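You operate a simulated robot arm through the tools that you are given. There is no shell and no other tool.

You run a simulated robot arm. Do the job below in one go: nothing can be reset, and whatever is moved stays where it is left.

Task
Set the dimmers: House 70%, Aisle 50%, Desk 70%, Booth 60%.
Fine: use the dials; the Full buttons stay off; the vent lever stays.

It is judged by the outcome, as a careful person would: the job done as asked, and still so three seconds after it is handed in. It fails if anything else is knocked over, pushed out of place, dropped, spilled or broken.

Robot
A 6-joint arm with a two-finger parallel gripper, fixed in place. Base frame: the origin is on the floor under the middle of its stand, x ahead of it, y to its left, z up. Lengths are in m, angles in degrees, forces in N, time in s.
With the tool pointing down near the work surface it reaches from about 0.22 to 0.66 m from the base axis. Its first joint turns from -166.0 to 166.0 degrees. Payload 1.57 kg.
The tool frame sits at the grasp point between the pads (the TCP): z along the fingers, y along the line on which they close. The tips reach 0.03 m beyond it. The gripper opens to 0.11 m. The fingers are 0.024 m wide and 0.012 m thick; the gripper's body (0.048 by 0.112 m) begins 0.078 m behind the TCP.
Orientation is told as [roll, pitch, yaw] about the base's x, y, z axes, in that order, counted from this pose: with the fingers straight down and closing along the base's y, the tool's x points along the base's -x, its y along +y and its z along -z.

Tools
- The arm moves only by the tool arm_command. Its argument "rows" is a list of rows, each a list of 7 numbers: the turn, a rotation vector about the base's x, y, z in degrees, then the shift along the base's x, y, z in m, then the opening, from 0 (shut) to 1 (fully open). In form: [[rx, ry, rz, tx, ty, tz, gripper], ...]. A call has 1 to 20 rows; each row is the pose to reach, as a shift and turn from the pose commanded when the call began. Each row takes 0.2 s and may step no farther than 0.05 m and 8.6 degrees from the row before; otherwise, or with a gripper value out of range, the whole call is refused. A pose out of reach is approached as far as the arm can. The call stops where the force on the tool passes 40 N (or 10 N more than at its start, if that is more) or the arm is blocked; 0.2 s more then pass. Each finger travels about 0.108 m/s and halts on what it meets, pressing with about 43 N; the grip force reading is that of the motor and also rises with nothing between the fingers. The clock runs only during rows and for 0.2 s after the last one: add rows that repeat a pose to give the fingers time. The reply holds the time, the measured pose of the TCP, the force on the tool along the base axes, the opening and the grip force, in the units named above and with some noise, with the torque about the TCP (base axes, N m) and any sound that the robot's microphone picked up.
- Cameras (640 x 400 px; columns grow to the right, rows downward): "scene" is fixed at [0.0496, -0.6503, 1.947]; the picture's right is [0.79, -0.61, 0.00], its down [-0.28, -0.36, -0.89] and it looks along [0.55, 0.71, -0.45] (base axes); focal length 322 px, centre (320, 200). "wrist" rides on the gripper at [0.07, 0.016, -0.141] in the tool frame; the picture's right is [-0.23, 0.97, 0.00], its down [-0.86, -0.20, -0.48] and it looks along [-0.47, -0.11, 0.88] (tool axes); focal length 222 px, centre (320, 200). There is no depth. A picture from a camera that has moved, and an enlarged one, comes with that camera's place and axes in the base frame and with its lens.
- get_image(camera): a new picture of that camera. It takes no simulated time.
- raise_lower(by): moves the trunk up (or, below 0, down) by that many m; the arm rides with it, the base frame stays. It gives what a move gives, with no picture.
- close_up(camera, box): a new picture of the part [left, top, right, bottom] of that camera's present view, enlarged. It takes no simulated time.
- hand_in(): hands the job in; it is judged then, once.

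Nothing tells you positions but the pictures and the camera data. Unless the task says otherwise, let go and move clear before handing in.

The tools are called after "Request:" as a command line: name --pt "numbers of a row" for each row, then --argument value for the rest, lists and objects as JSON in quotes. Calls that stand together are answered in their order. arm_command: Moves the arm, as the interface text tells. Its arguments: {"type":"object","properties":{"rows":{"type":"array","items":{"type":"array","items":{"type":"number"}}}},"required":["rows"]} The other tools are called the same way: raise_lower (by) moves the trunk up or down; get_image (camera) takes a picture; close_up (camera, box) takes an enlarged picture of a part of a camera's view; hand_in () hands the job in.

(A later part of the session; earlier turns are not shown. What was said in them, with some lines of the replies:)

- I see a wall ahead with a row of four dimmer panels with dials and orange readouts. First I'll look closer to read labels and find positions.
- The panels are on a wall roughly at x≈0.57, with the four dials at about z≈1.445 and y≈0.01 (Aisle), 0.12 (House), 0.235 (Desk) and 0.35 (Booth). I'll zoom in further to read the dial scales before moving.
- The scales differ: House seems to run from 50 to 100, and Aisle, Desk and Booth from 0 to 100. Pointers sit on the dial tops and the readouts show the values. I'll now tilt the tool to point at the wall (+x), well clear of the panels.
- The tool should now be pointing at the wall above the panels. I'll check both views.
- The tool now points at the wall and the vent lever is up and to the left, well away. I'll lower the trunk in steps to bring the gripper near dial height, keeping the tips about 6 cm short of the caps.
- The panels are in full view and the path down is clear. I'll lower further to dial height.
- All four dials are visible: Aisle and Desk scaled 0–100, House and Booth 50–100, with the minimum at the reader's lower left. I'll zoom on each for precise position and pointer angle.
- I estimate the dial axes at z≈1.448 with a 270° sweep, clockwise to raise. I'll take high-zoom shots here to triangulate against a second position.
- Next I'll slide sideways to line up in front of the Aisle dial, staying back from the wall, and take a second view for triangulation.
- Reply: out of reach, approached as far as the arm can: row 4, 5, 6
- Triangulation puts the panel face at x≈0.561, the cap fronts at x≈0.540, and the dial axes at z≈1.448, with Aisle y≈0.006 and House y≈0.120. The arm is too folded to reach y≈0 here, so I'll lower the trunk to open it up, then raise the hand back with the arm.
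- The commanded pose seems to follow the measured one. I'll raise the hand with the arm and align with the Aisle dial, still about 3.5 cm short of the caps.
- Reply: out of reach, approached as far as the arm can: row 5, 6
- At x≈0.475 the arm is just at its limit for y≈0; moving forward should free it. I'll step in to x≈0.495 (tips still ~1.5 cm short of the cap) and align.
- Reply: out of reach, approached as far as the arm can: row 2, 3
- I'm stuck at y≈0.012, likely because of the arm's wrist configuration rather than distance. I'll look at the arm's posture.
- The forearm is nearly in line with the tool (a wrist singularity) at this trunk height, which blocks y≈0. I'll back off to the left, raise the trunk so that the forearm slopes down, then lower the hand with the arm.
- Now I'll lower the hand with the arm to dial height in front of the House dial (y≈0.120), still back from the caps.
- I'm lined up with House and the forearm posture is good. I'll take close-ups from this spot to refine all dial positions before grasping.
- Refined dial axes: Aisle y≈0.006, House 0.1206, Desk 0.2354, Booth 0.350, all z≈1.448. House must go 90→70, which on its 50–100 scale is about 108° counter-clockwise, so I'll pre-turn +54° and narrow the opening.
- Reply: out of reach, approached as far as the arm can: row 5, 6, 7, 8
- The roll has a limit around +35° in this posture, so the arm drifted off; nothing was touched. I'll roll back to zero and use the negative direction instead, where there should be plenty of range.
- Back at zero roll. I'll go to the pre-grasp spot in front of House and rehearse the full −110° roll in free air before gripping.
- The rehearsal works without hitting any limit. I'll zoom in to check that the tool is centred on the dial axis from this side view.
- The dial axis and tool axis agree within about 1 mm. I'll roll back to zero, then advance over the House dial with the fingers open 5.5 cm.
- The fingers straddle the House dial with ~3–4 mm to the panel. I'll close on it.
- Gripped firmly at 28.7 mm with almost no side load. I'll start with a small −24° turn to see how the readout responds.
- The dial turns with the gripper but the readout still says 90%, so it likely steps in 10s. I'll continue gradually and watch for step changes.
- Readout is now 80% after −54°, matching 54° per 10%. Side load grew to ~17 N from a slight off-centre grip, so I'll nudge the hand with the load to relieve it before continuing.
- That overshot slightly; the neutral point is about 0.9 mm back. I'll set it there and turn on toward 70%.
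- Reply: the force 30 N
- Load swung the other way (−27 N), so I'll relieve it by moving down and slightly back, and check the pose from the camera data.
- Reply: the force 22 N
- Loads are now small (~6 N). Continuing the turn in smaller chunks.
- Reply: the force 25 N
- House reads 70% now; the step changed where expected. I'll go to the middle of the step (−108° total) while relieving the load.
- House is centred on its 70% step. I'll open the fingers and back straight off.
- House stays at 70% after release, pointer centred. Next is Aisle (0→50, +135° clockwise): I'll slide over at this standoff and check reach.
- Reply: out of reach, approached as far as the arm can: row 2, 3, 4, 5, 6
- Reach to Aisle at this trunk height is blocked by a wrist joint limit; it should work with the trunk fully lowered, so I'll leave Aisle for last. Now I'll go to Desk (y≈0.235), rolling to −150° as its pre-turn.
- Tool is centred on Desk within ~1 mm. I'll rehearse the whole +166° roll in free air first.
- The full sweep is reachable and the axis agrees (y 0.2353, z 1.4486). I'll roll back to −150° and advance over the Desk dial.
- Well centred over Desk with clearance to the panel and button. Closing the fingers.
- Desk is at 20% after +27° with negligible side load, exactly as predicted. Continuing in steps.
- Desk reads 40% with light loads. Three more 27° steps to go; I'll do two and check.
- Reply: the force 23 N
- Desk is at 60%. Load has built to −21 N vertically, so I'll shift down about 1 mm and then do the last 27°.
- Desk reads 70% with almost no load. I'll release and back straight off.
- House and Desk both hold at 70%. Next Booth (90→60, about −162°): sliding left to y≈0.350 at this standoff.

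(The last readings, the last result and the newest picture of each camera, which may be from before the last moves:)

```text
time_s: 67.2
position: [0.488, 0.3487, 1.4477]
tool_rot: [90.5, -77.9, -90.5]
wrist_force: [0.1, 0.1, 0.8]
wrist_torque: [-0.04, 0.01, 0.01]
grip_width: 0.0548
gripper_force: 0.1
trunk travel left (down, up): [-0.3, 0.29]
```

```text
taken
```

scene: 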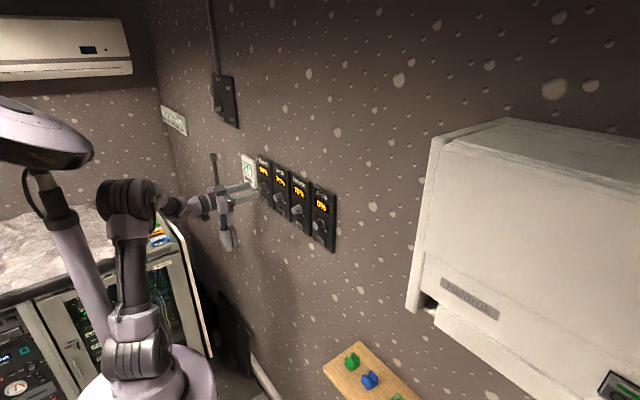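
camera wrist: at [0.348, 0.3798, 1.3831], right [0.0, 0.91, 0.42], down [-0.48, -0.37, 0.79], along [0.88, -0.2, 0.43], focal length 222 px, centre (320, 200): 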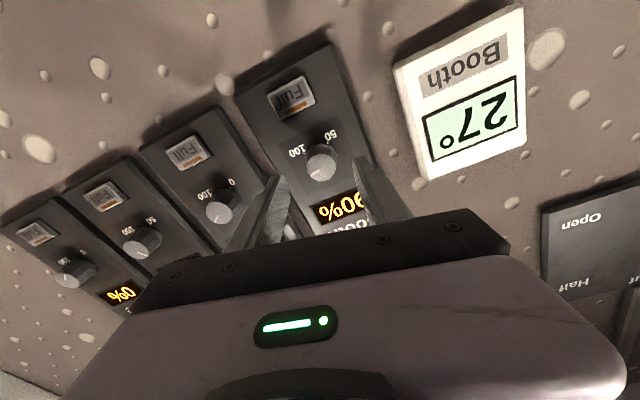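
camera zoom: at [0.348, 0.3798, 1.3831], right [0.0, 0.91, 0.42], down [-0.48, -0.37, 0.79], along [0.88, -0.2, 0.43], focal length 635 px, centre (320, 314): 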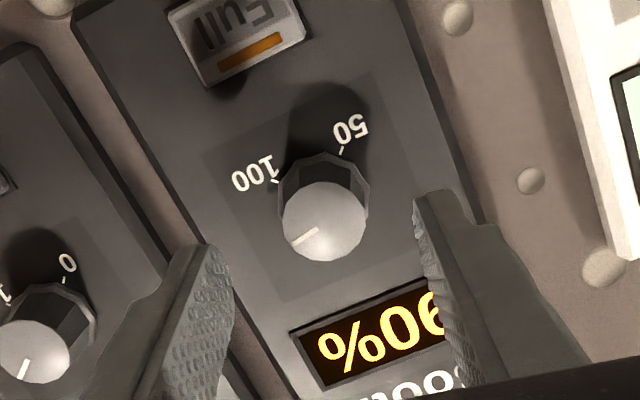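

Booth's axis is at y≈0.3504, z≈1.448; I'll nudge 0.8 mm left and rehearse the −164° roll in free air, then return.

Request:
arm_command --pt "-8.2 0 0 0 0.0008 0 0.5" --pt "-16.4 0 0 0 0.0008 0 0.5" --pt "-24.6 0 0 0 0.0008 0 0.5" --pt "-32.8 0 0 0 0.0008 0 0.5" --pt "-41 0 0 0 0.0008 0 0.5" --pt "-49.2 0 0 0 0.0008 0 0.5" --pt "-57.4 0 0 0 0.0008 0 0.5" --pt "-65.6 0 0 0 0.0008 0 0.5" --pt "-73.8 0 0 0 0.0008 0 0.5" --pt "-82 0 0 0 0.0008 0 0.5" --pt "-90.2 0 0 0 0.0008 0 0.5" --pt "-98.4 0 0 0 0.0008 0 0.5" --pt "-106.6 0 0 0 0.0008 0 0.5" --pt "-114.8 0 0 0 0.0008 0 0.5" --pt "-123 0 0 0 0.0008 0 0.5" --pt "-131.2 0 0 0 0.0008 0 0.5" --pt "-139.4 0 0 0 0.0008 0 0.5" --pt "-147.6 0 0 0 0.0008 0 0.5" --pt "-155.8 0 0 0 0.0008 0 0.5" --pt "-164 0 0 0 0.0008 0 0.5"

Request:
close_up --camera "wrist" --box '[240, 90, 400, 230]'

```text
time_s: 71.4
position: [0.4884, 0.3494, 1.4478]
tool_rot: [-89.8, 62.2, 90.2]
wrist_force: [-0.3, 0.8, -0.5]
wrist_torque: [0.0, -0.03, 0.0]
grip_width: 0.0546
gripper_force: 0.0
trunk travel left (down, up): [-0.3, 0.29]
```

```text
2.86 times, centred on (320, 160) of wrist
camera zoom: at [0.3476, 0.304, 1.5026], right [0.0, -0.76, -0.66], down [-0.48, 0.58, -0.66], along [0.88, 0.31, -0.36], focal length 635 px, centre (320, 314)
```

zoom: 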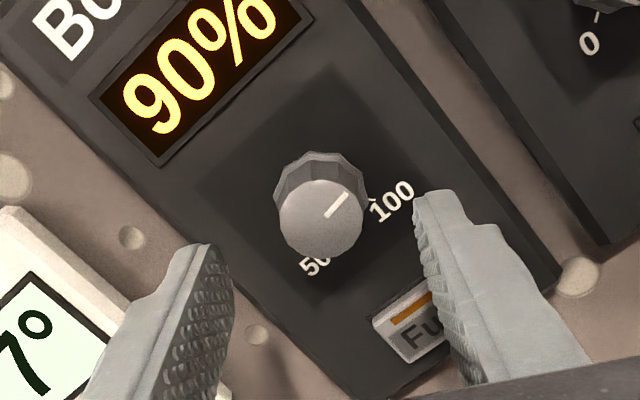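

The full Booth sweep is reachable. Returning to the +12° start, then advancing over the dial.

Request:
arm_command --pt "8.2 0 0 0 0 0 0.5" --pt "16.4 0 0 0 0 0 0.5" --pt "24.6 0 0 0 0 0 0.5" --pt "32.8 0 0 0 0 0 0.5" --pt "41 0 0 0 0 0 0.5" --pt "49.2 0 0 0 0 0 0.5" --pt "57.4 0 0 0 0 0 0.5" --pt "65.6 0 0 0 0 0 0.5" --pt "73.8 0 0 0 0 0 0.5" --pt "82 0 0 0 0 0 0.5" --pt "90.2 0 0 0 0 0 0.5" --pt "98.4 0 0 0 0 0 0.5" --pt "106.6 0 0 0 0 0 0.5" --pt "114.8 0 0 0 0 0 0.5" --pt "123 0 0 0 0 0 0.5" --pt "131.2 0 0 0 0 0 0.5" --pt "139.4 0 0 0 0 0 0.5" --pt "147.6 0 0 0 0 0 0.5" --pt "155.8 0 0 0 0 0 0.5" --pt "164 0 0 0 -0.0004 0.0004 0.5"

Request:
arm_command --pt "0 0 0 0.01 0 0 0.5" --pt "0 0 0 0.02 0 0 0.5" --pt "0 0 0 0.03 0 0 0.5" --pt "0 0 0 0.0385 0 0 0.5" --pt "0 0 0 0.0385 0 0 0.5"

Request:
close_up --camera "wrist" --box '[220, 80, 420, 240]'

Request:
close_up --camera "scene" --box '[250, 150, 350, 260]'

```text
time_s: 75.6
position: [0.4882, 0.3496, 1.4485]
tool_rot: [90.3, -77.9, -90.4]
wrist_force: [-0.2, 0.2, -0.3]
wrist_torque: [0.03, 0.04, 0.02]
grip_width: 0.0552
gripper_force: 0.0
trunk travel left (down, up): [-0.3, 0.29]
```

```text
time_s: 76.8
position: [0.5265, 0.35, 1.4469]
tool_rot: [90.4, -78.1, -90.5]
wrist_force: [0.2, -0.2, -1.1]
wrist_torque: [0.02, 0.02, 0.03]
grip_width: 0.0552
gripper_force: 0.0
trunk travel left (down, up): [-0.3, 0.29]
```

```text
2.50 times, centred on (320, 160) of wrist
camera zoom: at [0.3865, 0.3809, 1.3831], right [0.0, 0.91, 0.42], down [-0.48, -0.37, 0.79], along [0.88, -0.2, 0.43], focal length 555 px, centre (320, 300)
```

zoom: 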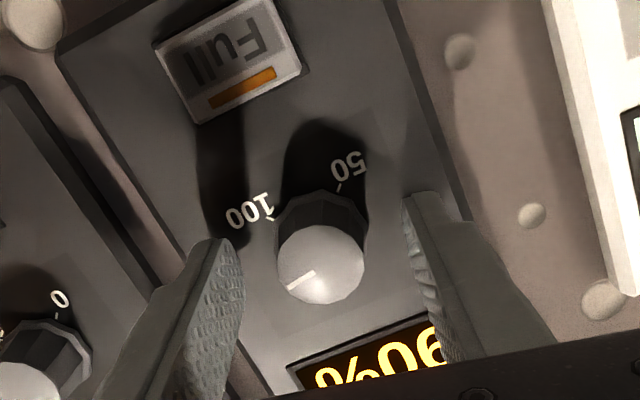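

```text
3.64 times, centred on (300, 205) of scene
camera zoom: at [0.0496, -0.6503, 1.947], right [0.79, -0.61, 0.0], down [-0.28, -0.36, -0.89], along [0.55, 0.71, -0.45], focal length 1171 px, centre (393, 182)
```

zoom: 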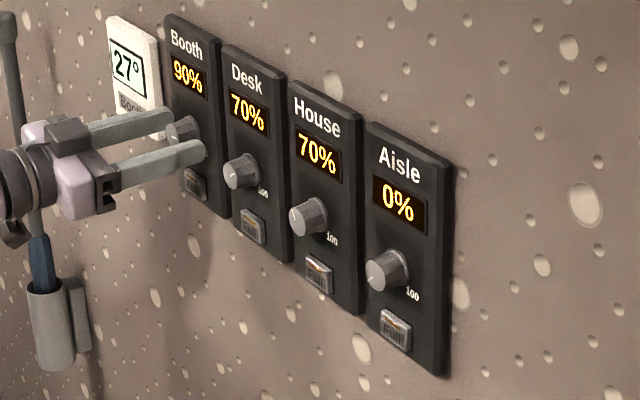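

Centred over Booth. Closing and starting the counter-clockwise turn.

Request:
arm_command --pt "0 0 0 0 0 0 0.4" --pt "0 0 0 0 0 0 0.25" --pt "0 0 0 0 0 0 0.2" --pt "0 0 0 0 0 0 0.2" --pt "0 0 0 0 0 0 0.2"

Request:
arm_command --pt "-6 0 0 0 0 0 0.2" --pt "-12 0 0 0 0 0 0.2" --pt "-18 0 0 0 0 0 0.2" --pt "-24 0 0 0 0 0 0.2" --pt "-27 0 0 0 0 0 0.2" --pt "-27 0 0 0 0 0 0.2"

Request:
close_up --camera "wrist" --box '[220, 80, 420, 240]'

```text
time_s: 78.0
position: [0.5276, 0.3497, 1.4471]
tool_rot: [90.5, -78.0, -90.5]
wrist_force: [0.8, 0.7, 0.7]
wrist_torque: [-0.01, -0.06, 0.09]
grip_width: 0.0283
gripper_force: 38.5
trunk travel left (down, up): [-0.3, 0.29]
```

```text
time_s: 79.4
position: [0.5269, 0.3497, 1.4467]
tool_rot: [-90.4, -74.9, 90.3]
wrist_force: [4.2, 3.1, 4.9]
wrist_torque: [-0.01, -0.12, 0.09]
grip_width: 0.0284
gripper_force: 38.4
trunk travel left (down, up): [-0.3, 0.29]
```

```text
2.50 times, centred on (320, 160) of wrist
camera zoom: at [0.3864, 0.3478, 1.3764], right [0.0, 1.0, -0.03], down [-0.48, 0.03, 0.88], along [0.88, 0.02, 0.48], focal length 555 px, centre (320, 300)
```

zoom: 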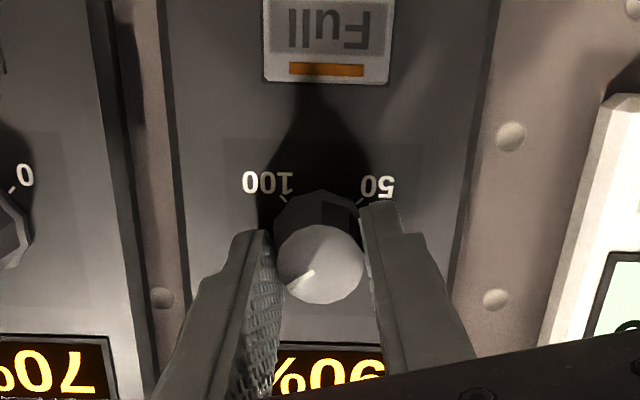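

The dial is turning with the gripper and loads are light. Continuing counter-clockwise.

Request:
arm_command --pt "-6 0 0 0 0 0 0.2" --pt "-12 0 0 0 0 0 0.2" --pt "-18 0 0 0 0 0 0.2" --pt "-24 0 0 0 0 0 0.2" --pt "-27 0 0 0 0 0 0.2" --pt "-27 0 0 0 0 0 0.2"

Request:
close_up --camera "scene" --box '[250, 150, 350, 260]'

```text
time_s: 80.8
position: [0.5274, 0.349, 1.4475]
tool_rot: [-90.1, -48.0, 90.1]
wrist_force: [2.9, -0.9, 3.5]
wrist_torque: [0.06, -0.04, -0.08]
grip_width: 0.0283
gripper_force: 38.4
trunk travel left (down, up): [-0.3, 0.29]
```

```text
3.64 times, centred on (300, 205) of scene
camera zoom: at [0.0496, -0.6503, 1.947], right [0.79, -0.61, 0.0], down [-0.28, -0.36, -0.89], along [0.55, 0.71, -0.45], focal length 1171 px, centre (393, 182)
```

zoom: 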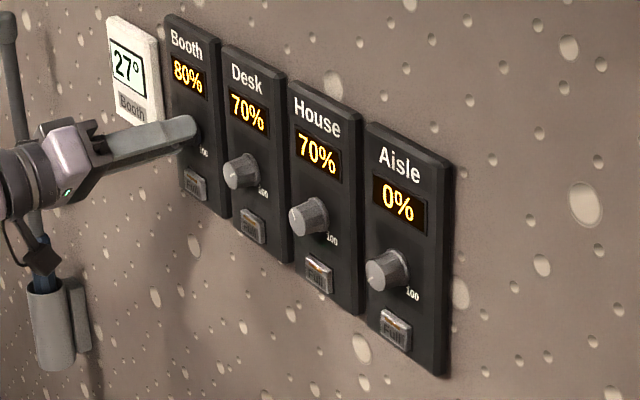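

Booth reads 80% after −54°. Another two 27° chunks toward 70%.

Request:
arm_command --pt "-6 0 0 0 0 0 0.2" --pt "-12 0 0 0 0 0 0.2" --pt "-18 0 0 0 0 0 0.2" --pt "-24 0 0 0 0 0 0.2" --pt "-27 0 0 0 0 0 0.2" --pt "-27 0 0 0 0 0 0.2"

Request:
arm_command --pt "-6 0 0 0 0 0 0.2" --pt "-12 0 0 0 0 0 0.2" --pt "-18 0 0 0 0 0 0.2" --pt "-24 0 0 0 0 0 0.2" --pt "-27 0 0 0 0 0 0.2" --pt "-27 0 0 0 0 0 0.2"

Request:
close_up --camera "scene" --box '[250, 150, 350, 260]'

```text
time_s: 82.2
position: [0.527, 0.3497, 1.4488]
tool_rot: [-90.0, -20.9, 90.1]
wrist_force: [0.6, -0.7, -0.3]
wrist_torque: [-0.01, -0.12, 0.2]
grip_width: 0.0284
gripper_force: 38.3
trunk travel left (down, up): [-0.3, 0.29]
```

```text
time_s: 83.6
position: [0.5262, 0.3496, 1.4486]
tool_rot: [-89.9, 6.0, 90.1]
wrist_force: [-0.2, -2.1, -3.0]
wrist_torque: [0.0, 0.07, -0.28]
grip_width: 0.0285
gripper_force: 38.4
trunk travel left (down, up): [-0.3, 0.29]
```

```text
3.64 times, centred on (300, 205) of scene
camera zoom: at [0.0496, -0.6503, 1.947], right [0.79, -0.61, 0.0], down [-0.28, -0.36, -0.89], along [0.55, 0.71, -0.45], focal length 1171 px, centre (393, 182)
```

zoom: 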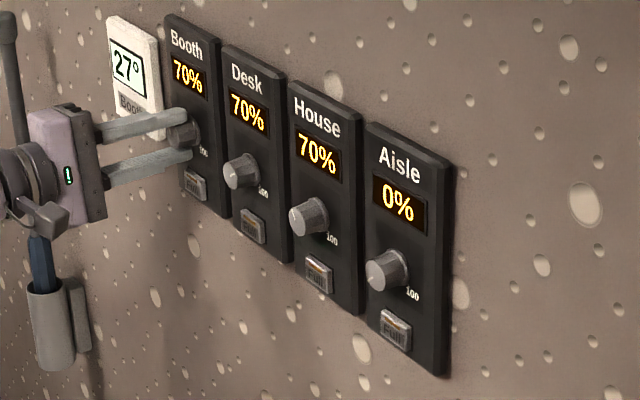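

Booth is at 70% with tiny loads. Final 54° down to 60%.

Request:
arm_command --pt "-6 0 0 0 0 0 0.2" --pt "-12 0 0 0 0 0 0.2" --pt "-18 0 0 0 0 0 0.2" --pt "-24 0 0 0 0 0 0.2" --pt "-27 0 0 0 0 0 0.2" --pt "-27 0 0 0 0 0 0.2"

Request:
arm_command --pt "-6 0 0 0 0 0 0.2" --pt "-12 0 0 0 0 0 0.2" --pt "-18 0 0 0 0 0 0.2" --pt "-24 0 0 0 0 0 0.2" --pt "-27 0 0 0 0 0 0.2" --pt "-27 0 0 0 0 0 0.2"

Request:
close_up --camera "scene" --box '[250, 150, 350, 260]'

Request:
close_up --camera "wrist" --box '[220, 80, 420, 240]'

```text
time_s: 85.0
position: [0.5261, 0.3506, 1.4473]
tool_rot: [-90.0, 33.0, 90.0]
wrist_force: [5.7, 0.7, 8.0]
wrist_torque: [0.0, -0.14, 0.11]
grip_width: 0.0284
gripper_force: 38.9
trunk travel left (down, up): [-0.3, 0.29]
```

```text
time_s: 86.4
position: [0.5257, 0.3503, 1.4474]
tool_rot: [-89.9, 60.0, 90.3]
wrist_force: [6.3, 3.1, 12.9]
wrist_torque: [-0.01, -0.42, 0.16]
grip_width: 0.0286
gripper_force: 38.9
trunk travel left (down, up): [-0.3, 0.29]
```

```text
3.64 times, centred on (300, 205) of scene
camera zoom: at [0.0496, -0.6503, 1.947], right [0.79, -0.61, 0.0], down [-0.28, -0.36, -0.89], along [0.55, 0.71, -0.45], focal length 1171 px, centre (393, 182)
```

zoom: 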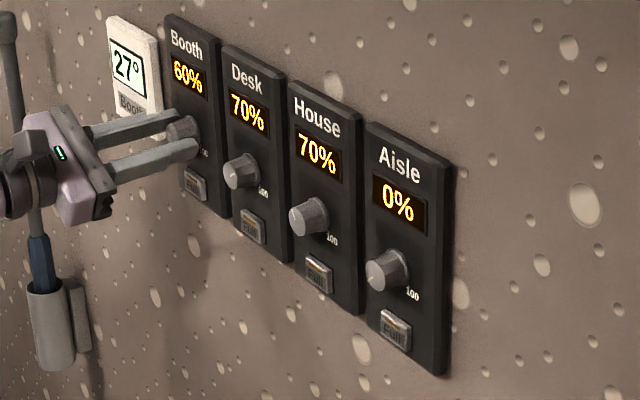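

```text
2.50 times, centred on (320, 160) of wrist
camera zoom: at [0.3863, 0.3011, 1.5013], right [0.0, -0.73, -0.68], down [-0.48, 0.6, -0.64], along [0.88, 0.33, -0.35], focal length 555 px, centre (320, 300)
```

zoom: 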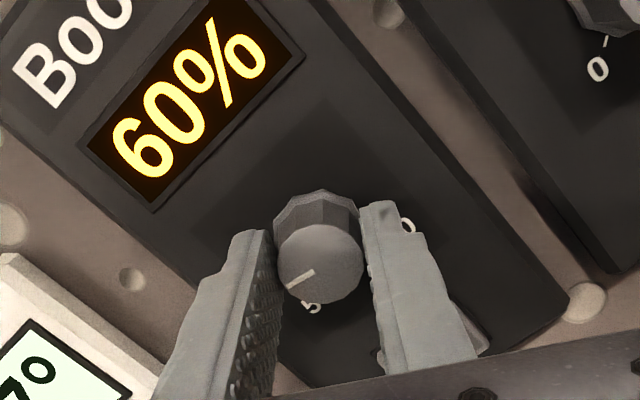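

Booth reads 60%. Releasing and backing off.

Request:
arm_command --pt "0 0 0 0 0 0 0.35" --pt "0 0 0 0 0 0 0.45" --pt "0 0 0 -0.002 0 0 0.5" --pt "0 0 0 -0.012 0 0 0.5" --pt "0 0 0 -0.025 0 0 0.5" --pt "0 0 0 -0.04 0 0 0.5" --pt "0 0 0 -0.05 0 0 0.5"

Request:
close_up --camera "scene" --box '[250, 150, 350, 260]'

Request:
get_image --camera "wrist"

```text
time_s: 88.0
position: [0.4744, 0.349, 1.4459]
tool_rot: [-89.9, 60.0, 90.2]
wrist_force: [1.0, -0.6, 0.4]
wrist_torque: [0.02, -0.04, 0.01]
grip_width: 0.0549
gripper_force: 0.0
trunk travel left (down, up): [-0.3, 0.29]
```

```text
3.64 times, centred on (300, 205) of scene
camera zoom: at [0.0496, -0.6503, 1.947], right [0.79, -0.61, 0.0], down [-0.28, -0.36, -0.89], along [0.55, 0.71, -0.45], focal length 1171 px, centre (393, 182)
```

zoom: 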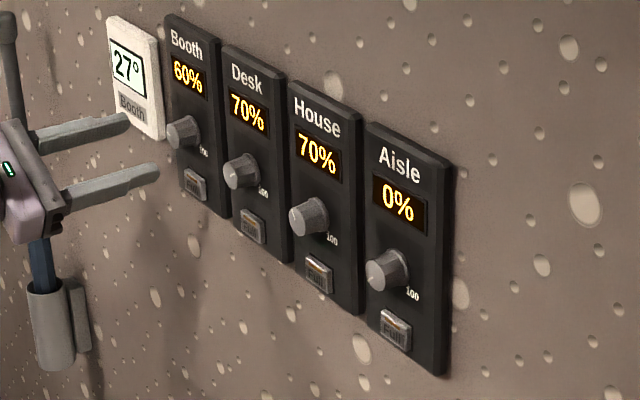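

```text
taken
camera wrist: at [0.3353, 0.3007, 1.5001], right [0.0, -0.73, -0.68], down [-0.48, 0.6, -0.64], along [0.88, 0.33, -0.35], focal length 222 px, centre (320, 200)
```

wrist: 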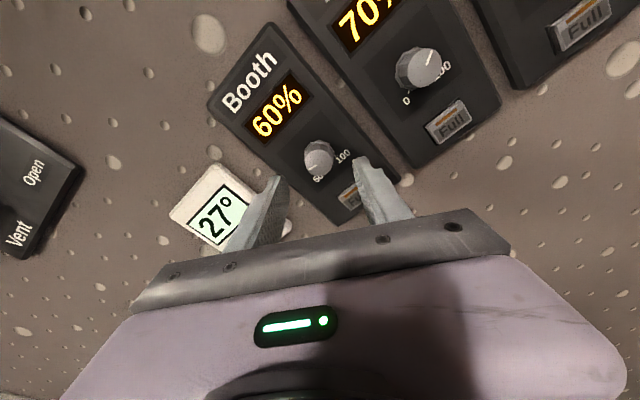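

House 70, Desk 70 and Booth 60 are set. For Aisle I'll move to a neutral spot near y≈0.15, rolling to −67°, well back from the wall, before lowering the trunk.

Request:
arm_command --pt "7.5 0 0 -0.005 -0.01 0 0.5" --pt "15 0 0 -0.01 -0.03 0 0.5" --pt "22.5 0 0 -0.014 -0.05 0 0.5" --pt "30 0 0 -0.014 -0.07 0 0.5" --pt "37.5 0 0 -0.014 -0.09 0 0.5" --pt "45 0 0 -0.014 -0.11 0 0.5" --pt "52.5 0 0 -0.014 -0.13 0 0.5" --pt "60 0 0 -0.014 -0.15 0 0.5" --pt "67.5 0 0 -0.014 -0.17 0 0.5" --pt "75 0 0 -0.014 -0.19 0 0.5" --pt "83 0 0 -0.014 -0.2 0 0.5" --pt "83 0 0 -0.014 -0.2 0 0.5"

Request:
get_image --camera "scene"

```text
time_s: 90.6
position: [0.4626, 0.1498, 1.447]
tool_rot: [-90.1, -23.2, 90.2]
wrist_force: [-0.1, -0.5, 0.8]
wrist_torque: [0.02, -0.01, 0.0]
grip_width: 0.0552
gripper_force: 0.0
trunk travel left (down, up): [-0.3, 0.29]
```

```text
taken
```

scene: 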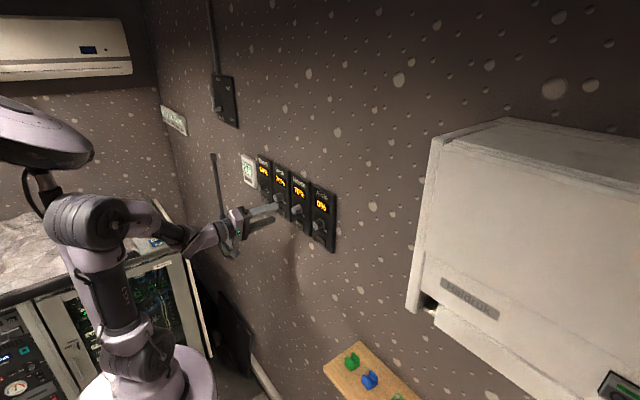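

All clear. I'll lower the trunk by 0.15 and raise the hand by the same with the arm, then repeat.

Request:
raise_lower --by -0.15

Request:
arm_command --pt "0 0 0 0 0 0.02 0.5" --pt "0 0 0 0 0 0.05 0.5" --pt "0 0 0 0 0 0.08 0.5" --pt "0 0 0 0 0 0.11 0.5" --pt "0 0 0 0 0 0.135 0.5" --pt "0 0 0 0 0 0.15 0.5" --pt "0 0 0 0 0 0.15 0.5"

Request:
get_image --camera "scene"

```text
time_s: 92.3
position: [0.462, 0.1499, 1.2964]
tool_rot: [-90.1, -23.0, 90.1]
wrist_force: [-0.3, -0.4, 0.6]
wrist_torque: [0.04, 0.01, 0.0]
grip_width: 0.0551
gripper_force: 0.1
trunk travel left (down, up): [-0.15, 0.44]
```

```text
time_s: 93.9
position: [0.4626, 0.1504, 1.4483]
tool_rot: [-90.0, -23.0, 90.0]
wrist_force: [-0.5, -0.2, 0.1]
wrist_torque: [-0.02, -0.04, 0.01]
grip_width: 0.0551
gripper_force: 0.0
trunk travel left (down, up): [-0.15, 0.44]
```

```text
taken
```

scene: 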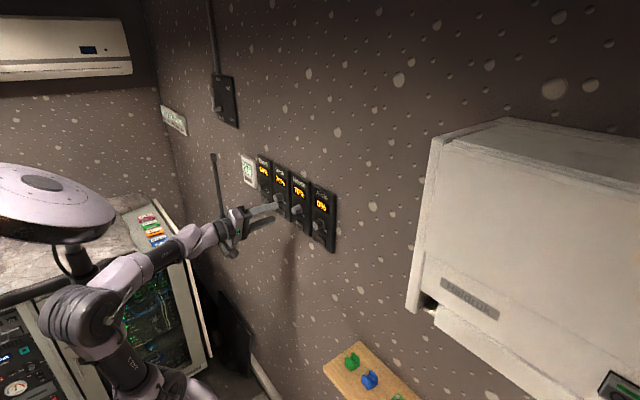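

Good, the arm posture is opening up. One more lowering and raising brings the forearm sloping upward, which frees Aisle.

Request:
raise_lower --by -0.14

Request:
get_image --camera "scene"

```text
time_s: 95.6
position: [0.4634, 0.1495, 1.3077]
tool_rot: [-90.1, -23.0, 90.1]
wrist_force: [-0.4, 0.1, -0.2]
wrist_torque: [0.0, 0.0, -0.02]
grip_width: 0.0547
gripper_force: 0.0
trunk travel left (down, up): [-0.01, 0.58]
```

```text
taken
```

scene: 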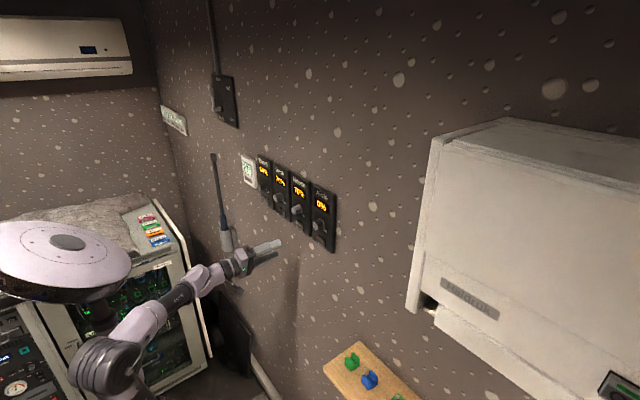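

Request:
arm_command --pt "0 0 0 0 0 0.02 0.5" --pt "0 0 0 0 0 0.05 0.5" --pt "0 0 0 0 0 0.08 0.5" --pt "0 0 0 0 0 0.11 0.5" --pt "0 0 0 0 0 0.13 0.5" --pt "0 0 0 0 0 0.1405 0.5" --pt "0 0 0 0 0 0.1405 0.5"

Request:
get_image --camera "scene"

```text
time_s: 97.2
position: [0.4631, 0.1521, 1.4465]
tool_rot: [-89.9, -22.8, 90.1]
wrist_force: [0.1, 0.4, 0.4]
wrist_torque: [0.02, -0.03, 0.01]
grip_width: 0.0548
gripper_force: 0.0
trunk travel left (down, up): [-0.01, 0.58]
```

```text
taken
```

scene: 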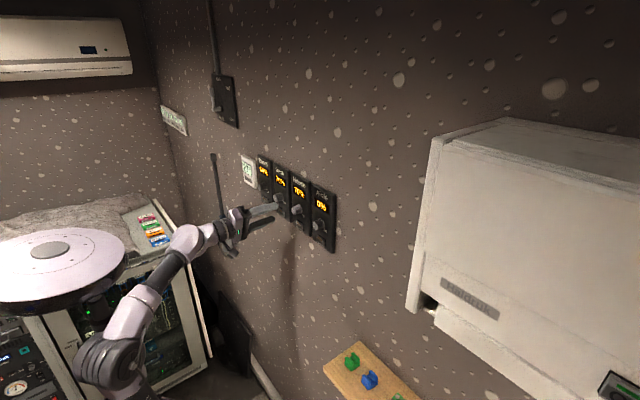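

The forearm now slopes up toward the hand. Moving to Aisle (y≈0.006) at standoff.

Request:
arm_command --pt "0 0 0 0.005 -0.025 0 0.5" --pt "0 0 0 0.01 -0.055 0 0.5" --pt "0 0 0 0.015 -0.085 0 0.5" --pt "0 0 0 0.02 -0.11 0 0.5" --pt "0 0 0 0.025 -0.13 0.001 0.5" --pt "0 0 0 0.025 -0.1455 0.001 0.5" --pt "0 0 0 0.025 -0.1455 0.001 0.5"

Request:
get_image --camera "wrist"

Request:
close_up --camera "wrist" --box '[240, 90, 400, 230]'

Request:
get_image --camera "scene"

```text
time_s: 98.8
position: [0.4882, 0.0054, 1.448]
tool_rot: [-90.0, -23.0, 90.0]
wrist_force: [-0.3, -0.6, -0.8]
wrist_torque: [0.0, -0.02, 0.0]
grip_width: 0.0551
gripper_force: 0.1
trunk travel left (down, up): [-0.01, 0.58]
```

```text
taken
camera wrist: at [0.3471, -0.053, 1.4067], right [0.0, 0.59, -0.81], down [-0.48, 0.71, 0.52], along [0.88, 0.39, 0.28], focal length 222 px, centre (320, 200)
```

wrist: 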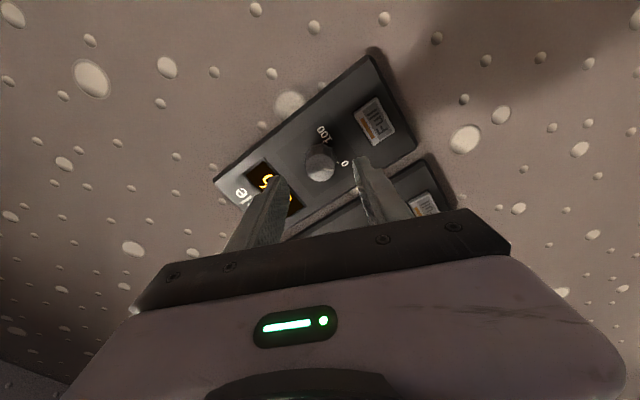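

```text
2.86 times, centred on (320, 160) of wrist
camera zoom: at [0.3471, -0.053, 1.4067], right [0.0, 0.59, -0.81], down [-0.48, 0.71, 0.52], along [0.88, 0.39, 0.28], focal length 635 px, centre (320, 314)
```

zoom: 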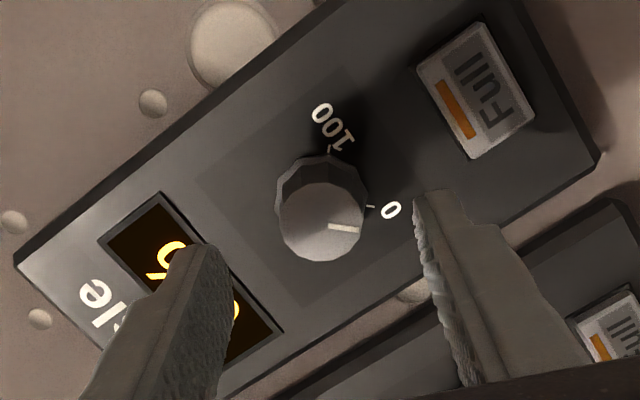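

```text
taken
```

scene: 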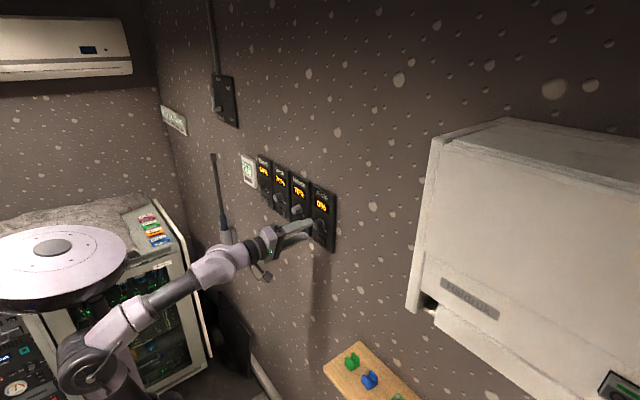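

Reached Aisle, with the tool axis within 0.5 mm of the dial axis. Rehearsing the +138° roll in free air.

Request:
arm_command --pt "8 0 0 0 0 0 0.5" --pt "16 0 0 0 0 0 0.5" --pt "24 0 0 0 0 0 0.5" --pt "32 0 0 0 0 0 0.5" --pt "40 0 0 0 0 0 0.5" --pt "48 0 0 0 0 0 0.5" --pt "56 0 0 0 0 0 0.5" --pt "64 0 0 0 0 0 0.5" --pt "72 0 0 0 0 0 0.5" --pt "80 0 0 0 0 0 0.5" --pt "88 0 0 0 0 0 0.5" --pt "96 0 0 0 0 0 0.5" --pt "104 0 0 0 0 0 0.5" --pt "112 0 0 0 0 0 0.5" --pt "120 0 0 0 0 0 0.5" --pt "128 0 0 0 0 0 0.5" --pt "136 0 0 0 0 0 0.5" --pt "138 0 0 0 0 0 0.5"

Request:
close_up --camera "wrist" --box '[240, 90, 400, 230]'

```text
time_s: 102.6
position: [0.4872, 0.0059, 1.4485]
tool_rot: [89.9, -18.9, -90.1]
wrist_force: [0.5, -0.3, -0.4]
wrist_torque: [-0.01, 0.04, 0.03]
grip_width: 0.055
gripper_force: 0.0
trunk travel left (down, up): [-0.01, 0.58]
```

```text
2.86 times, centred on (320, 160) of wrist
camera zoom: at [0.3478, 0.0773, 1.4416], right [0.0, 0.1, 0.99], down [-0.48, -0.87, 0.09], along [0.88, -0.48, 0.05], focal length 635 px, centre (320, 314)
```

zoom: 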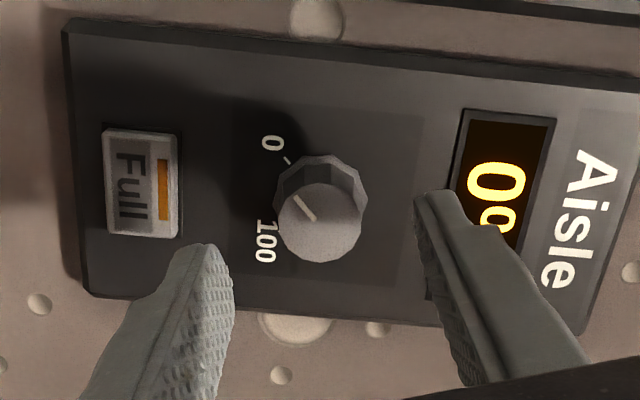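

The Aisle sweep works. Rolling back to −67° and advancing over the dial.

Request:
arm_command --pt "-8 0 0 0 0 0 0.5" --pt "-16 0 0 0 0 0 0.5" --pt "-24 0 0 0 0 0 0.5" --pt "-32 0 0 0 0 0 0.5" --pt "-40 0 0 0 0 0 0.5" --pt "-48 0 0 0 0 0 0.5" --pt "-56 0 0 0 0 0 0.5" --pt "-64 0 0 0 0 0 0.5" --pt "-72 0 0 0 0 0 0.5" --pt "-80 0 0 0 0 0 0.5" --pt "-88 0 0 0 0 0 0.5" --pt "-96 0 0 0 0 0 0.5" --pt "-104 0 0 0 0 0 0.5" --pt "-112 0 0 0 0 0 0.5" --pt "-120 0 0 0 0 0 0.5" --pt "-128 0 0 0 0 0 0.5" --pt "-136 0 0 0 0 0 0.5" --pt "-138 0 0 0 0 0 0.5"

Request:
arm_command --pt "0 0 0 0.01 0 0 0.5" --pt "0 0 0 0.02 0 0 0.5" --pt "0 0 0 0.03 0 -0.0002 0.5" --pt "0 0 0 0.0388 0 -0.0003 0.5" --pt "0 0 0 0.0388 0 -0.0003 0.5"

Request:
close_up --camera "wrist" --box '[220, 80, 420, 240]'

Request:
close_up --camera "scene" --box '[250, 150, 350, 260]'

```text
time_s: 106.4
position: [0.4883, 0.0044, 1.4484]
tool_rot: [-89.9, -22.9, 90.2]
wrist_force: [0.3, 0.6, 1.2]
wrist_torque: [-0.02, -0.01, 0.0]
grip_width: 0.0549
gripper_force: 0.0
trunk travel left (down, up): [-0.01, 0.58]
```

```text
time_s: 107.6
position: [0.5256, 0.0045, 1.4468]
tool_rot: [-90.1, -23.0, 90.1]
wrist_force: [0.4, -0.8, 1.0]
wrist_torque: [0.01, -0.01, -0.02]
grip_width: 0.0553
gripper_force: 0.1
trunk travel left (down, up): [-0.01, 0.58]
```

```text
2.50 times, centred on (320, 160) of wrist
camera zoom: at [0.386, -0.0525, 1.4062], right [0.0, 0.59, -0.81], down [-0.48, 0.71, 0.52], along [0.88, 0.39, 0.28], focal length 555 px, centre (320, 300)
```

zoom: 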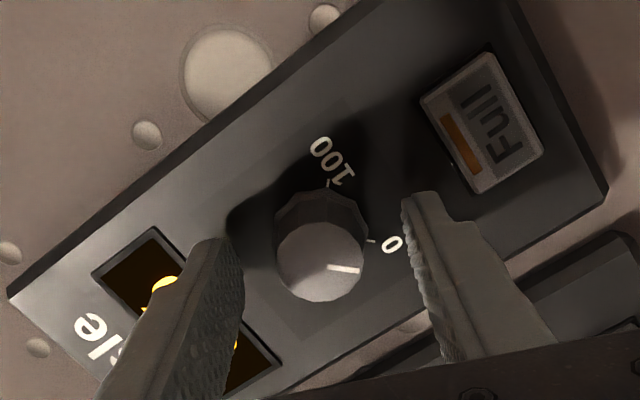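

```text
3.64 times, centred on (300, 205) of scene
camera zoom: at [0.0496, -0.6503, 1.947], right [0.79, -0.61, 0.0], down [-0.28, -0.36, -0.89], along [0.55, 0.71, -0.45], focal length 1171 px, centre (393, 182)
```

zoom: 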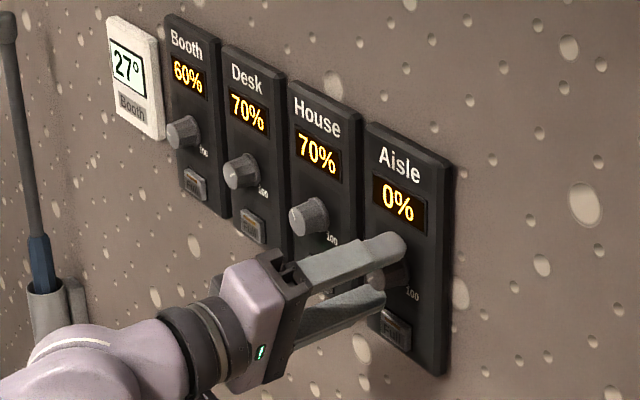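

Centred over Aisle with clearance to the Full button. Closing and turning the first 27°.

Request:
arm_command --pt "0 0 0 0 0 0 0.4" --pt "0 0 0 0 0 0 0.25" --pt "0 0 0 0 0 0 0.2" --pt "0 0 0 0 0 0 0.2" --pt "0 0 0 0 0 0 0.2"

Request:
arm_command --pt "6 0 0 0 0 0 0.2" --pt "12 0 0 0 0 0 0.2" --pt "18 0 0 0 0 0 0.2" --pt "24 0 0 0 0 0 0.2" --pt "27 0 0 0 0 0 0.2" --pt "27 0 0 0 0 0 0.2"

Request:
close_up --camera "wrist" --box '[220, 80, 420, 240]'

Request:
close_up --camera "scene" --box '[250, 150, 350, 260]'

```text
time_s: 108.8
position: [0.5273, 0.0053, 1.4479]
tool_rot: [-90.0, -23.1, 90.1]
wrist_force: [3.8, -1.3, 8.9]
wrist_torque: [0.03, -0.26, -0.04]
grip_width: 0.0284
gripper_force: 38.6
trunk travel left (down, up): [-0.01, 0.58]
```

```text
time_s: 110.2
position: [0.5259, 0.0053, 1.4478]
tool_rot: [-90.0, -50.1, 90.1]
wrist_force: [-3.1, -3.9, -1.9]
wrist_torque: [0.0, 0.18, -0.21]
grip_width: 0.0286
gripper_force: 38.6
trunk travel left (down, up): [-0.01, 0.58]
```

```text
2.50 times, centred on (320, 160) of wrist
camera zoom: at [0.386, -0.027, 1.3845], right [0.0, 0.89, -0.45], down [-0.48, 0.4, 0.78], along [0.88, 0.22, 0.43], focal length 555 px, centre (320, 300)
```

zoom: 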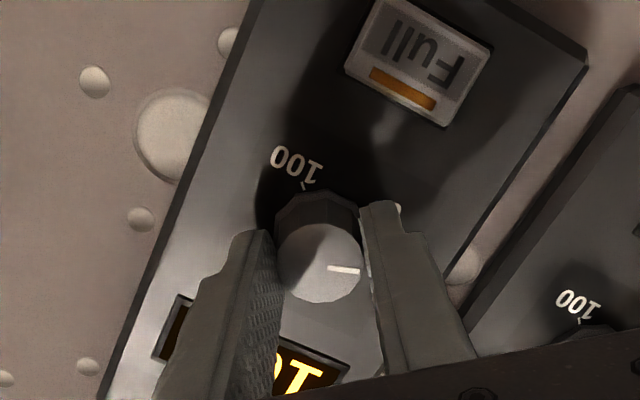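

```text
3.64 times, centred on (300, 205) of scene
camera zoom: at [0.0496, -0.6503, 1.947], right [0.79, -0.61, 0.0], down [-0.28, -0.36, -0.89], along [0.55, 0.71, -0.45], focal length 1171 px, centre (393, 182)
```

zoom: 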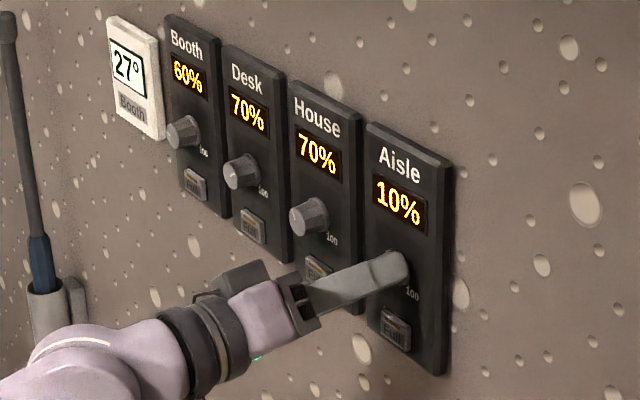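

Aisle reads 10% with light loads. Two more 27° chunks.

Request:
arm_command --pt "6 0 0 0 0 0 0.2" --pt "12 0 0 0 0 0 0.2" --pt "18 0 0 0 0 0 0.2" --pt "24 0 0 0 0 0 0.2" --pt "27 0 0 0 0 0 0.2" --pt "27 0 0 0 0 0 0.2"

Request:
arm_command --pt "6 0 0 0 0 0 0.2" --pt "12 0 0 0 0 0 0.2" --pt "18 0 0 0 0 0 0.2" --pt "24 0 0 0 0 0 0.2" --pt "27 0 0 0 0 0 0.2" --pt "27 0 0 0 0 0 0.2"

Request:
close_up --camera "scene" --box '[250, 150, 350, 260]'

```text
time_s: 111.6
position: [0.5266, 0.0047, 1.4475]
tool_rot: [-90.1, -77.1, 90.1]
wrist_force: [-6.8, 1.5, -10.7]
wrist_torque: [0.0, 0.15, 0.08]
grip_width: 0.0282
gripper_force: 38.5
trunk travel left (down, up): [-0.01, 0.58]
```

```text
time_s: 113.0
position: [0.5257, 0.0042, 1.4483]
tool_rot: [89.9, -75.9, -90.1]
wrist_force: [-8.1, -0.6, -13.5]
wrist_torque: [0.01, 0.59, 0.02]
grip_width: 0.0282
gripper_force: 38.4
trunk travel left (down, up): [-0.01, 0.58]
```

```text
3.64 times, centred on (300, 205) of scene
camera zoom: at [0.0496, -0.6503, 1.947], right [0.79, -0.61, 0.0], down [-0.28, -0.36, -0.89], along [0.55, 0.71, -0.45], focal length 1171 px, centre (393, 182)
```

zoom: 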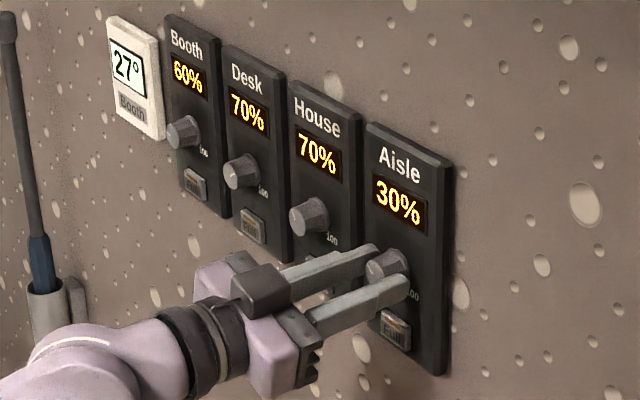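

Aisle reads 30%. I'll relieve the modest load and do the next 27°.

Request:
arm_command --pt "0 0 0 -0.0002 0 -0.0006 0.2" --pt "6 0 0 -0.0002 0 -0.0006 0.2" --pt "12 0 0 -0.0002 0 -0.0006 0.2" --pt "18 0 0 -0.0002 0 -0.0006 0.2" --pt "24 0 0 -0.0002 0 -0.0006 0.2" --pt "27 0 0 -0.0002 0 -0.0006 0.2" --pt "27 0 0 -0.0002 0 -0.0006 0.2"

```text
time_s: 114.6
position: [0.5271, 0.0047, 1.447]
tool_rot: [90.1, -48.8, -90.1]
wrist_force: [-2.4, -2.7, -5.6]
wrist_torque: [0.01, -0.03, -0.32]
grip_width: 0.0283
gripper_force: 38.9
trunk travel left (down, up): [-0.01, 0.58]
```

Request:
arm_command --pt "6 0 0 0 0 0 0.2" --pt "12 0 0 0 0 0 0.2" --pt "18 0 0 0 0 0 0.2" --pt "24 0 0 0 0 0 0.2" --pt "27 0 0 0 0 0 0.2" --pt "27 0 0 0 0 0 0.2"

Request:
close_up --camera "scene" --box '[250, 150, 350, 260]'

Request:
close_up --camera "wrist" --box '[220, 80, 420, 240]'

```text
time_s: 116.0
position: [0.5265, 0.0044, 1.4486]
tool_rot: [90.1, -22.0, -90.2]
wrist_force: [0.4, -0.1, 3.7]
wrist_torque: [-0.01, -0.1, 0.03]
grip_width: 0.0286
gripper_force: 38.4
trunk travel left (down, up): [-0.01, 0.58]
```

```text
3.64 times, centred on (300, 205) of scene
camera zoom: at [0.0496, -0.6503, 1.947], right [0.79, -0.61, 0.0], down [-0.28, -0.36, -0.89], along [0.55, 0.71, -0.45], focal length 1171 px, centre (393, 182)
```

zoom: 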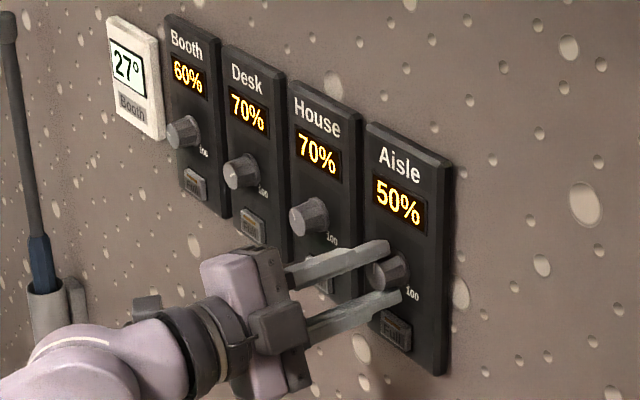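

```text
2.50 times, centred on (320, 160) of wrist
camera zoom: at [0.3861, 0.0764, 1.4374], right [0.0, 0.15, 0.99], down [-0.48, -0.87, 0.13], along [0.88, -0.47, 0.07], focal length 555 px, centre (320, 300)
```

zoom: 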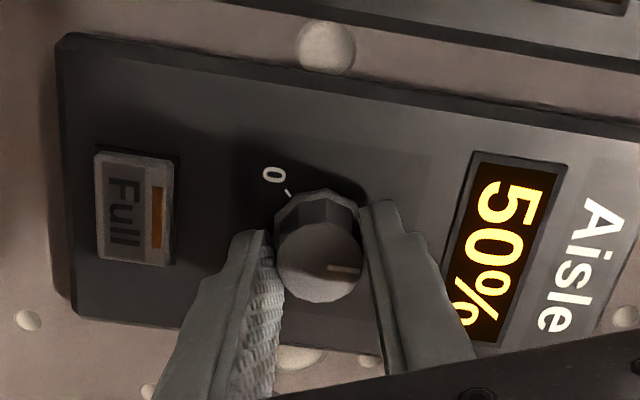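

Aisle reads 50%. Releasing and backing off.

Request:
arm_command --pt "0 0 0 0 0 0 0.35" --pt "0 0 0 0 0 0 0.45" --pt "0 0 0 -0.002 0 0 0.5" --pt "0 0 0 -0.012 0 0 0.5" --pt "0 0 0 -0.025 0 0 0.5" --pt "0 0 0 -0.038 0 0 0.5" --pt "0 0 0 -0.045 0 0 0.5" --pt "0 0 0 -0.045 0 0 0.5"

Request:
close_up --camera "scene" --box '[250, 150, 350, 260]'

Request:
get_image --camera "wrist"

```text
time_s: 117.8
position: [0.4822, 0.0047, 1.4468]
tool_rot: [89.7, -21.9, -90.0]
wrist_force: [-0.2, 0.3, 0.8]
wrist_torque: [0.03, -0.01, 0.02]
grip_width: 0.0551
gripper_force: 0.1
trunk travel left (down, up): [-0.01, 0.58]
```

```text
3.64 times, centred on (300, 205) of scene
camera zoom: at [0.0496, -0.6503, 1.947], right [0.79, -0.61, 0.0], down [-0.28, -0.36, -0.89], along [0.55, 0.71, -0.45], focal length 1171 px, centre (393, 182)
```

zoom: 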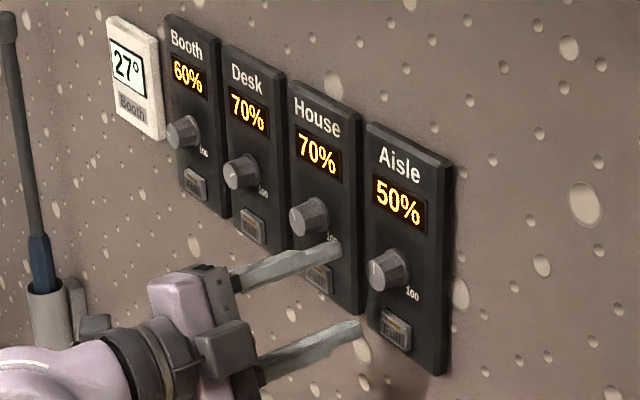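

```text
taken
camera wrist: at [0.342, 0.0767, 1.437], right [0.0, 0.15, 0.99], down [-0.48, -0.87, 0.14], along [0.88, -0.47, 0.07], focal length 222 px, centre (320, 200)
```

wrist: 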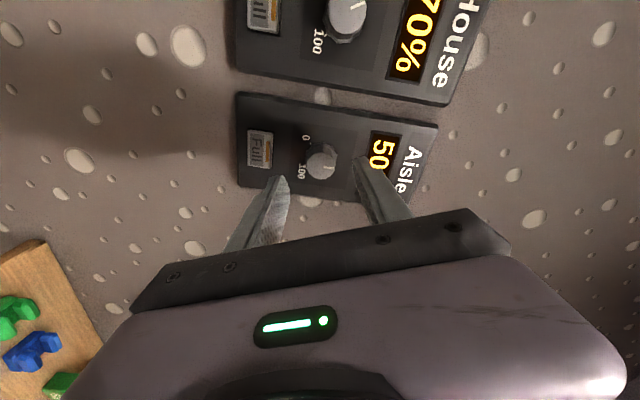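

All four readouts match: House 70, Aisle 50, Desk 70, Booth 60. I'll move the hand a bit further clear and verify everything once more, including the buttons and vent lever.

Request:
arm_command --pt "0 0 0 -0.01 0.01 0 0.5" --pt "0 0 0 -0.02 0.03 -0.01 0.5" --pt "0 0 0 -0.03 0.06 -0.03 0.5" --pt "0 0 0 -0.03 0.09 -0.06 0.5" --pt "0 0 0 -0.03 0.11 -0.09 0.5" --pt "0 0 0 -0.03 0.12 -0.12 0.5" --pt "0 0 0 -0.03 0.12 -0.12 0.5"

Request:
get_image --camera "scene"

Request:
close_up --camera "scene" --box '[250, 150, 350, 260]'

Request:
close_up --camera "scene" --box '[180, 60, 280, 140]'

Request:
get_image --camera "wrist"

```text
time_s: 119.4
position: [0.448, 0.1259, 1.327]
tool_rot: [90.1, -22.0, -90.1]
wrist_force: [0.1, -0.3, 0.4]
wrist_torque: [0.0, -0.01, 0.01]
grip_width: 0.0551
gripper_force: 0.1
trunk travel left (down, up): [-0.01, 0.58]
```

```text
taken
```

scene: 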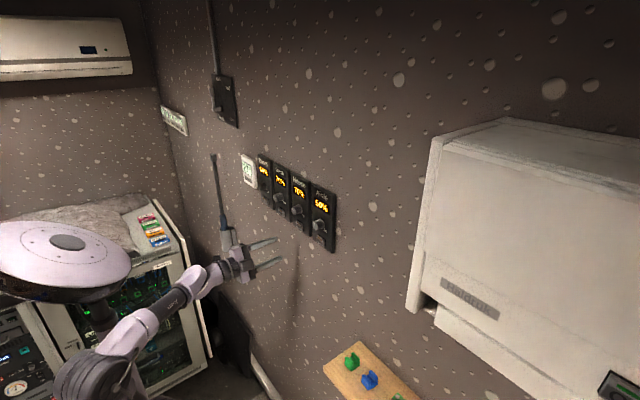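

```text
3.64 times, centred on (300, 205) of scene
camera zoom: at [0.0496, -0.6503, 1.947], right [0.79, -0.61, 0.0], down [-0.28, -0.36, -0.89], along [0.55, 0.71, -0.45], focal length 1171 px, centre (393, 182)
```

zoom: 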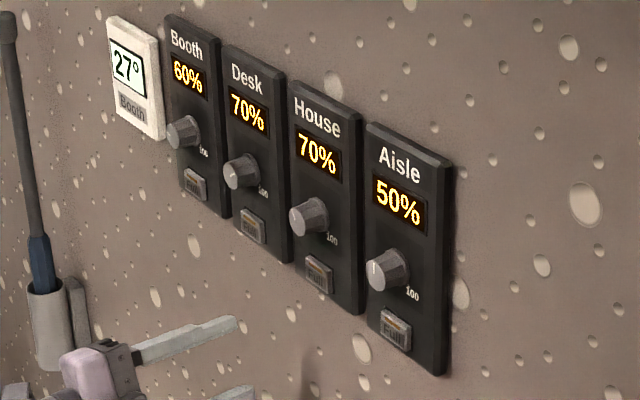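

```text
5.00 times, centred on (230, 100) of scene
camera zoom: at [0.0496, -0.6503, 1.947], right [0.79, -0.61, 0.0], down [-0.28, -0.36, -0.89], along [0.55, 0.71, -0.45], focal length 1610 px, centre (770, 700)
```

zoom: 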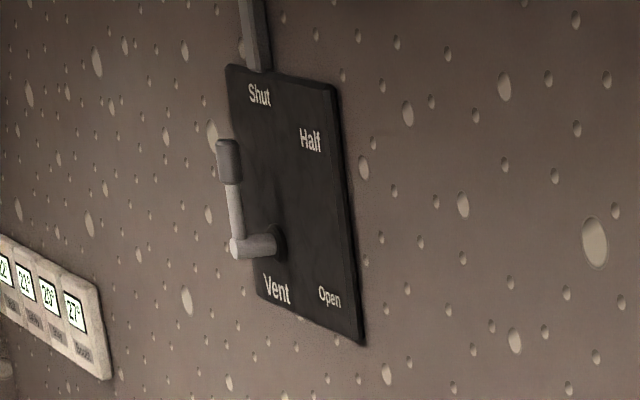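

```text
taken
camera wrist: at [0.3092, 0.1966, 1.3168], right [0.0, 0.15, 0.99], down [-0.48, -0.87, 0.13], along [0.88, -0.47, 0.07], focal length 222 px, centre (320, 200)
```

wrist: 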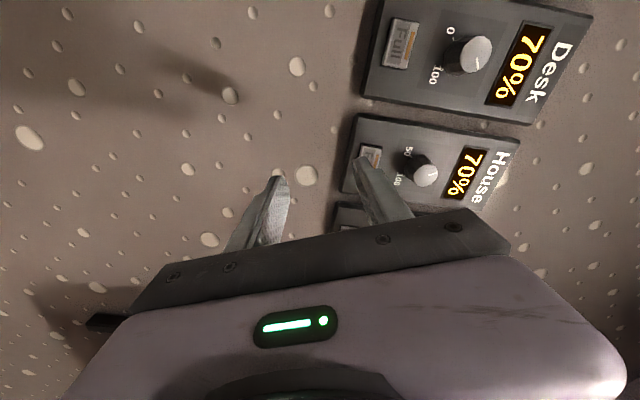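

All four dimmers read as asked: House 70%, Aisle 50%, Desk 70%, Booth 60%. The Full buttons and the vent lever were not touched, and the hand is clear of the wall, so I'm handing in.

Request:
hand_in

```text
The job is handed in.
```

All four dimmers are set, and I've handed the job in. In the last pictures before that, the readouts showed House 70%, Aisle 50%, Desk 70% and Booth 60%.

I used only the dials, turning each to the middle of its step so it shouldn't drift. I never touched the Full buttons or the vent lever, which still points to Shut. I let go of every dial and moved the hand clear of the panels, and saw nothing knocked or moved along the way.
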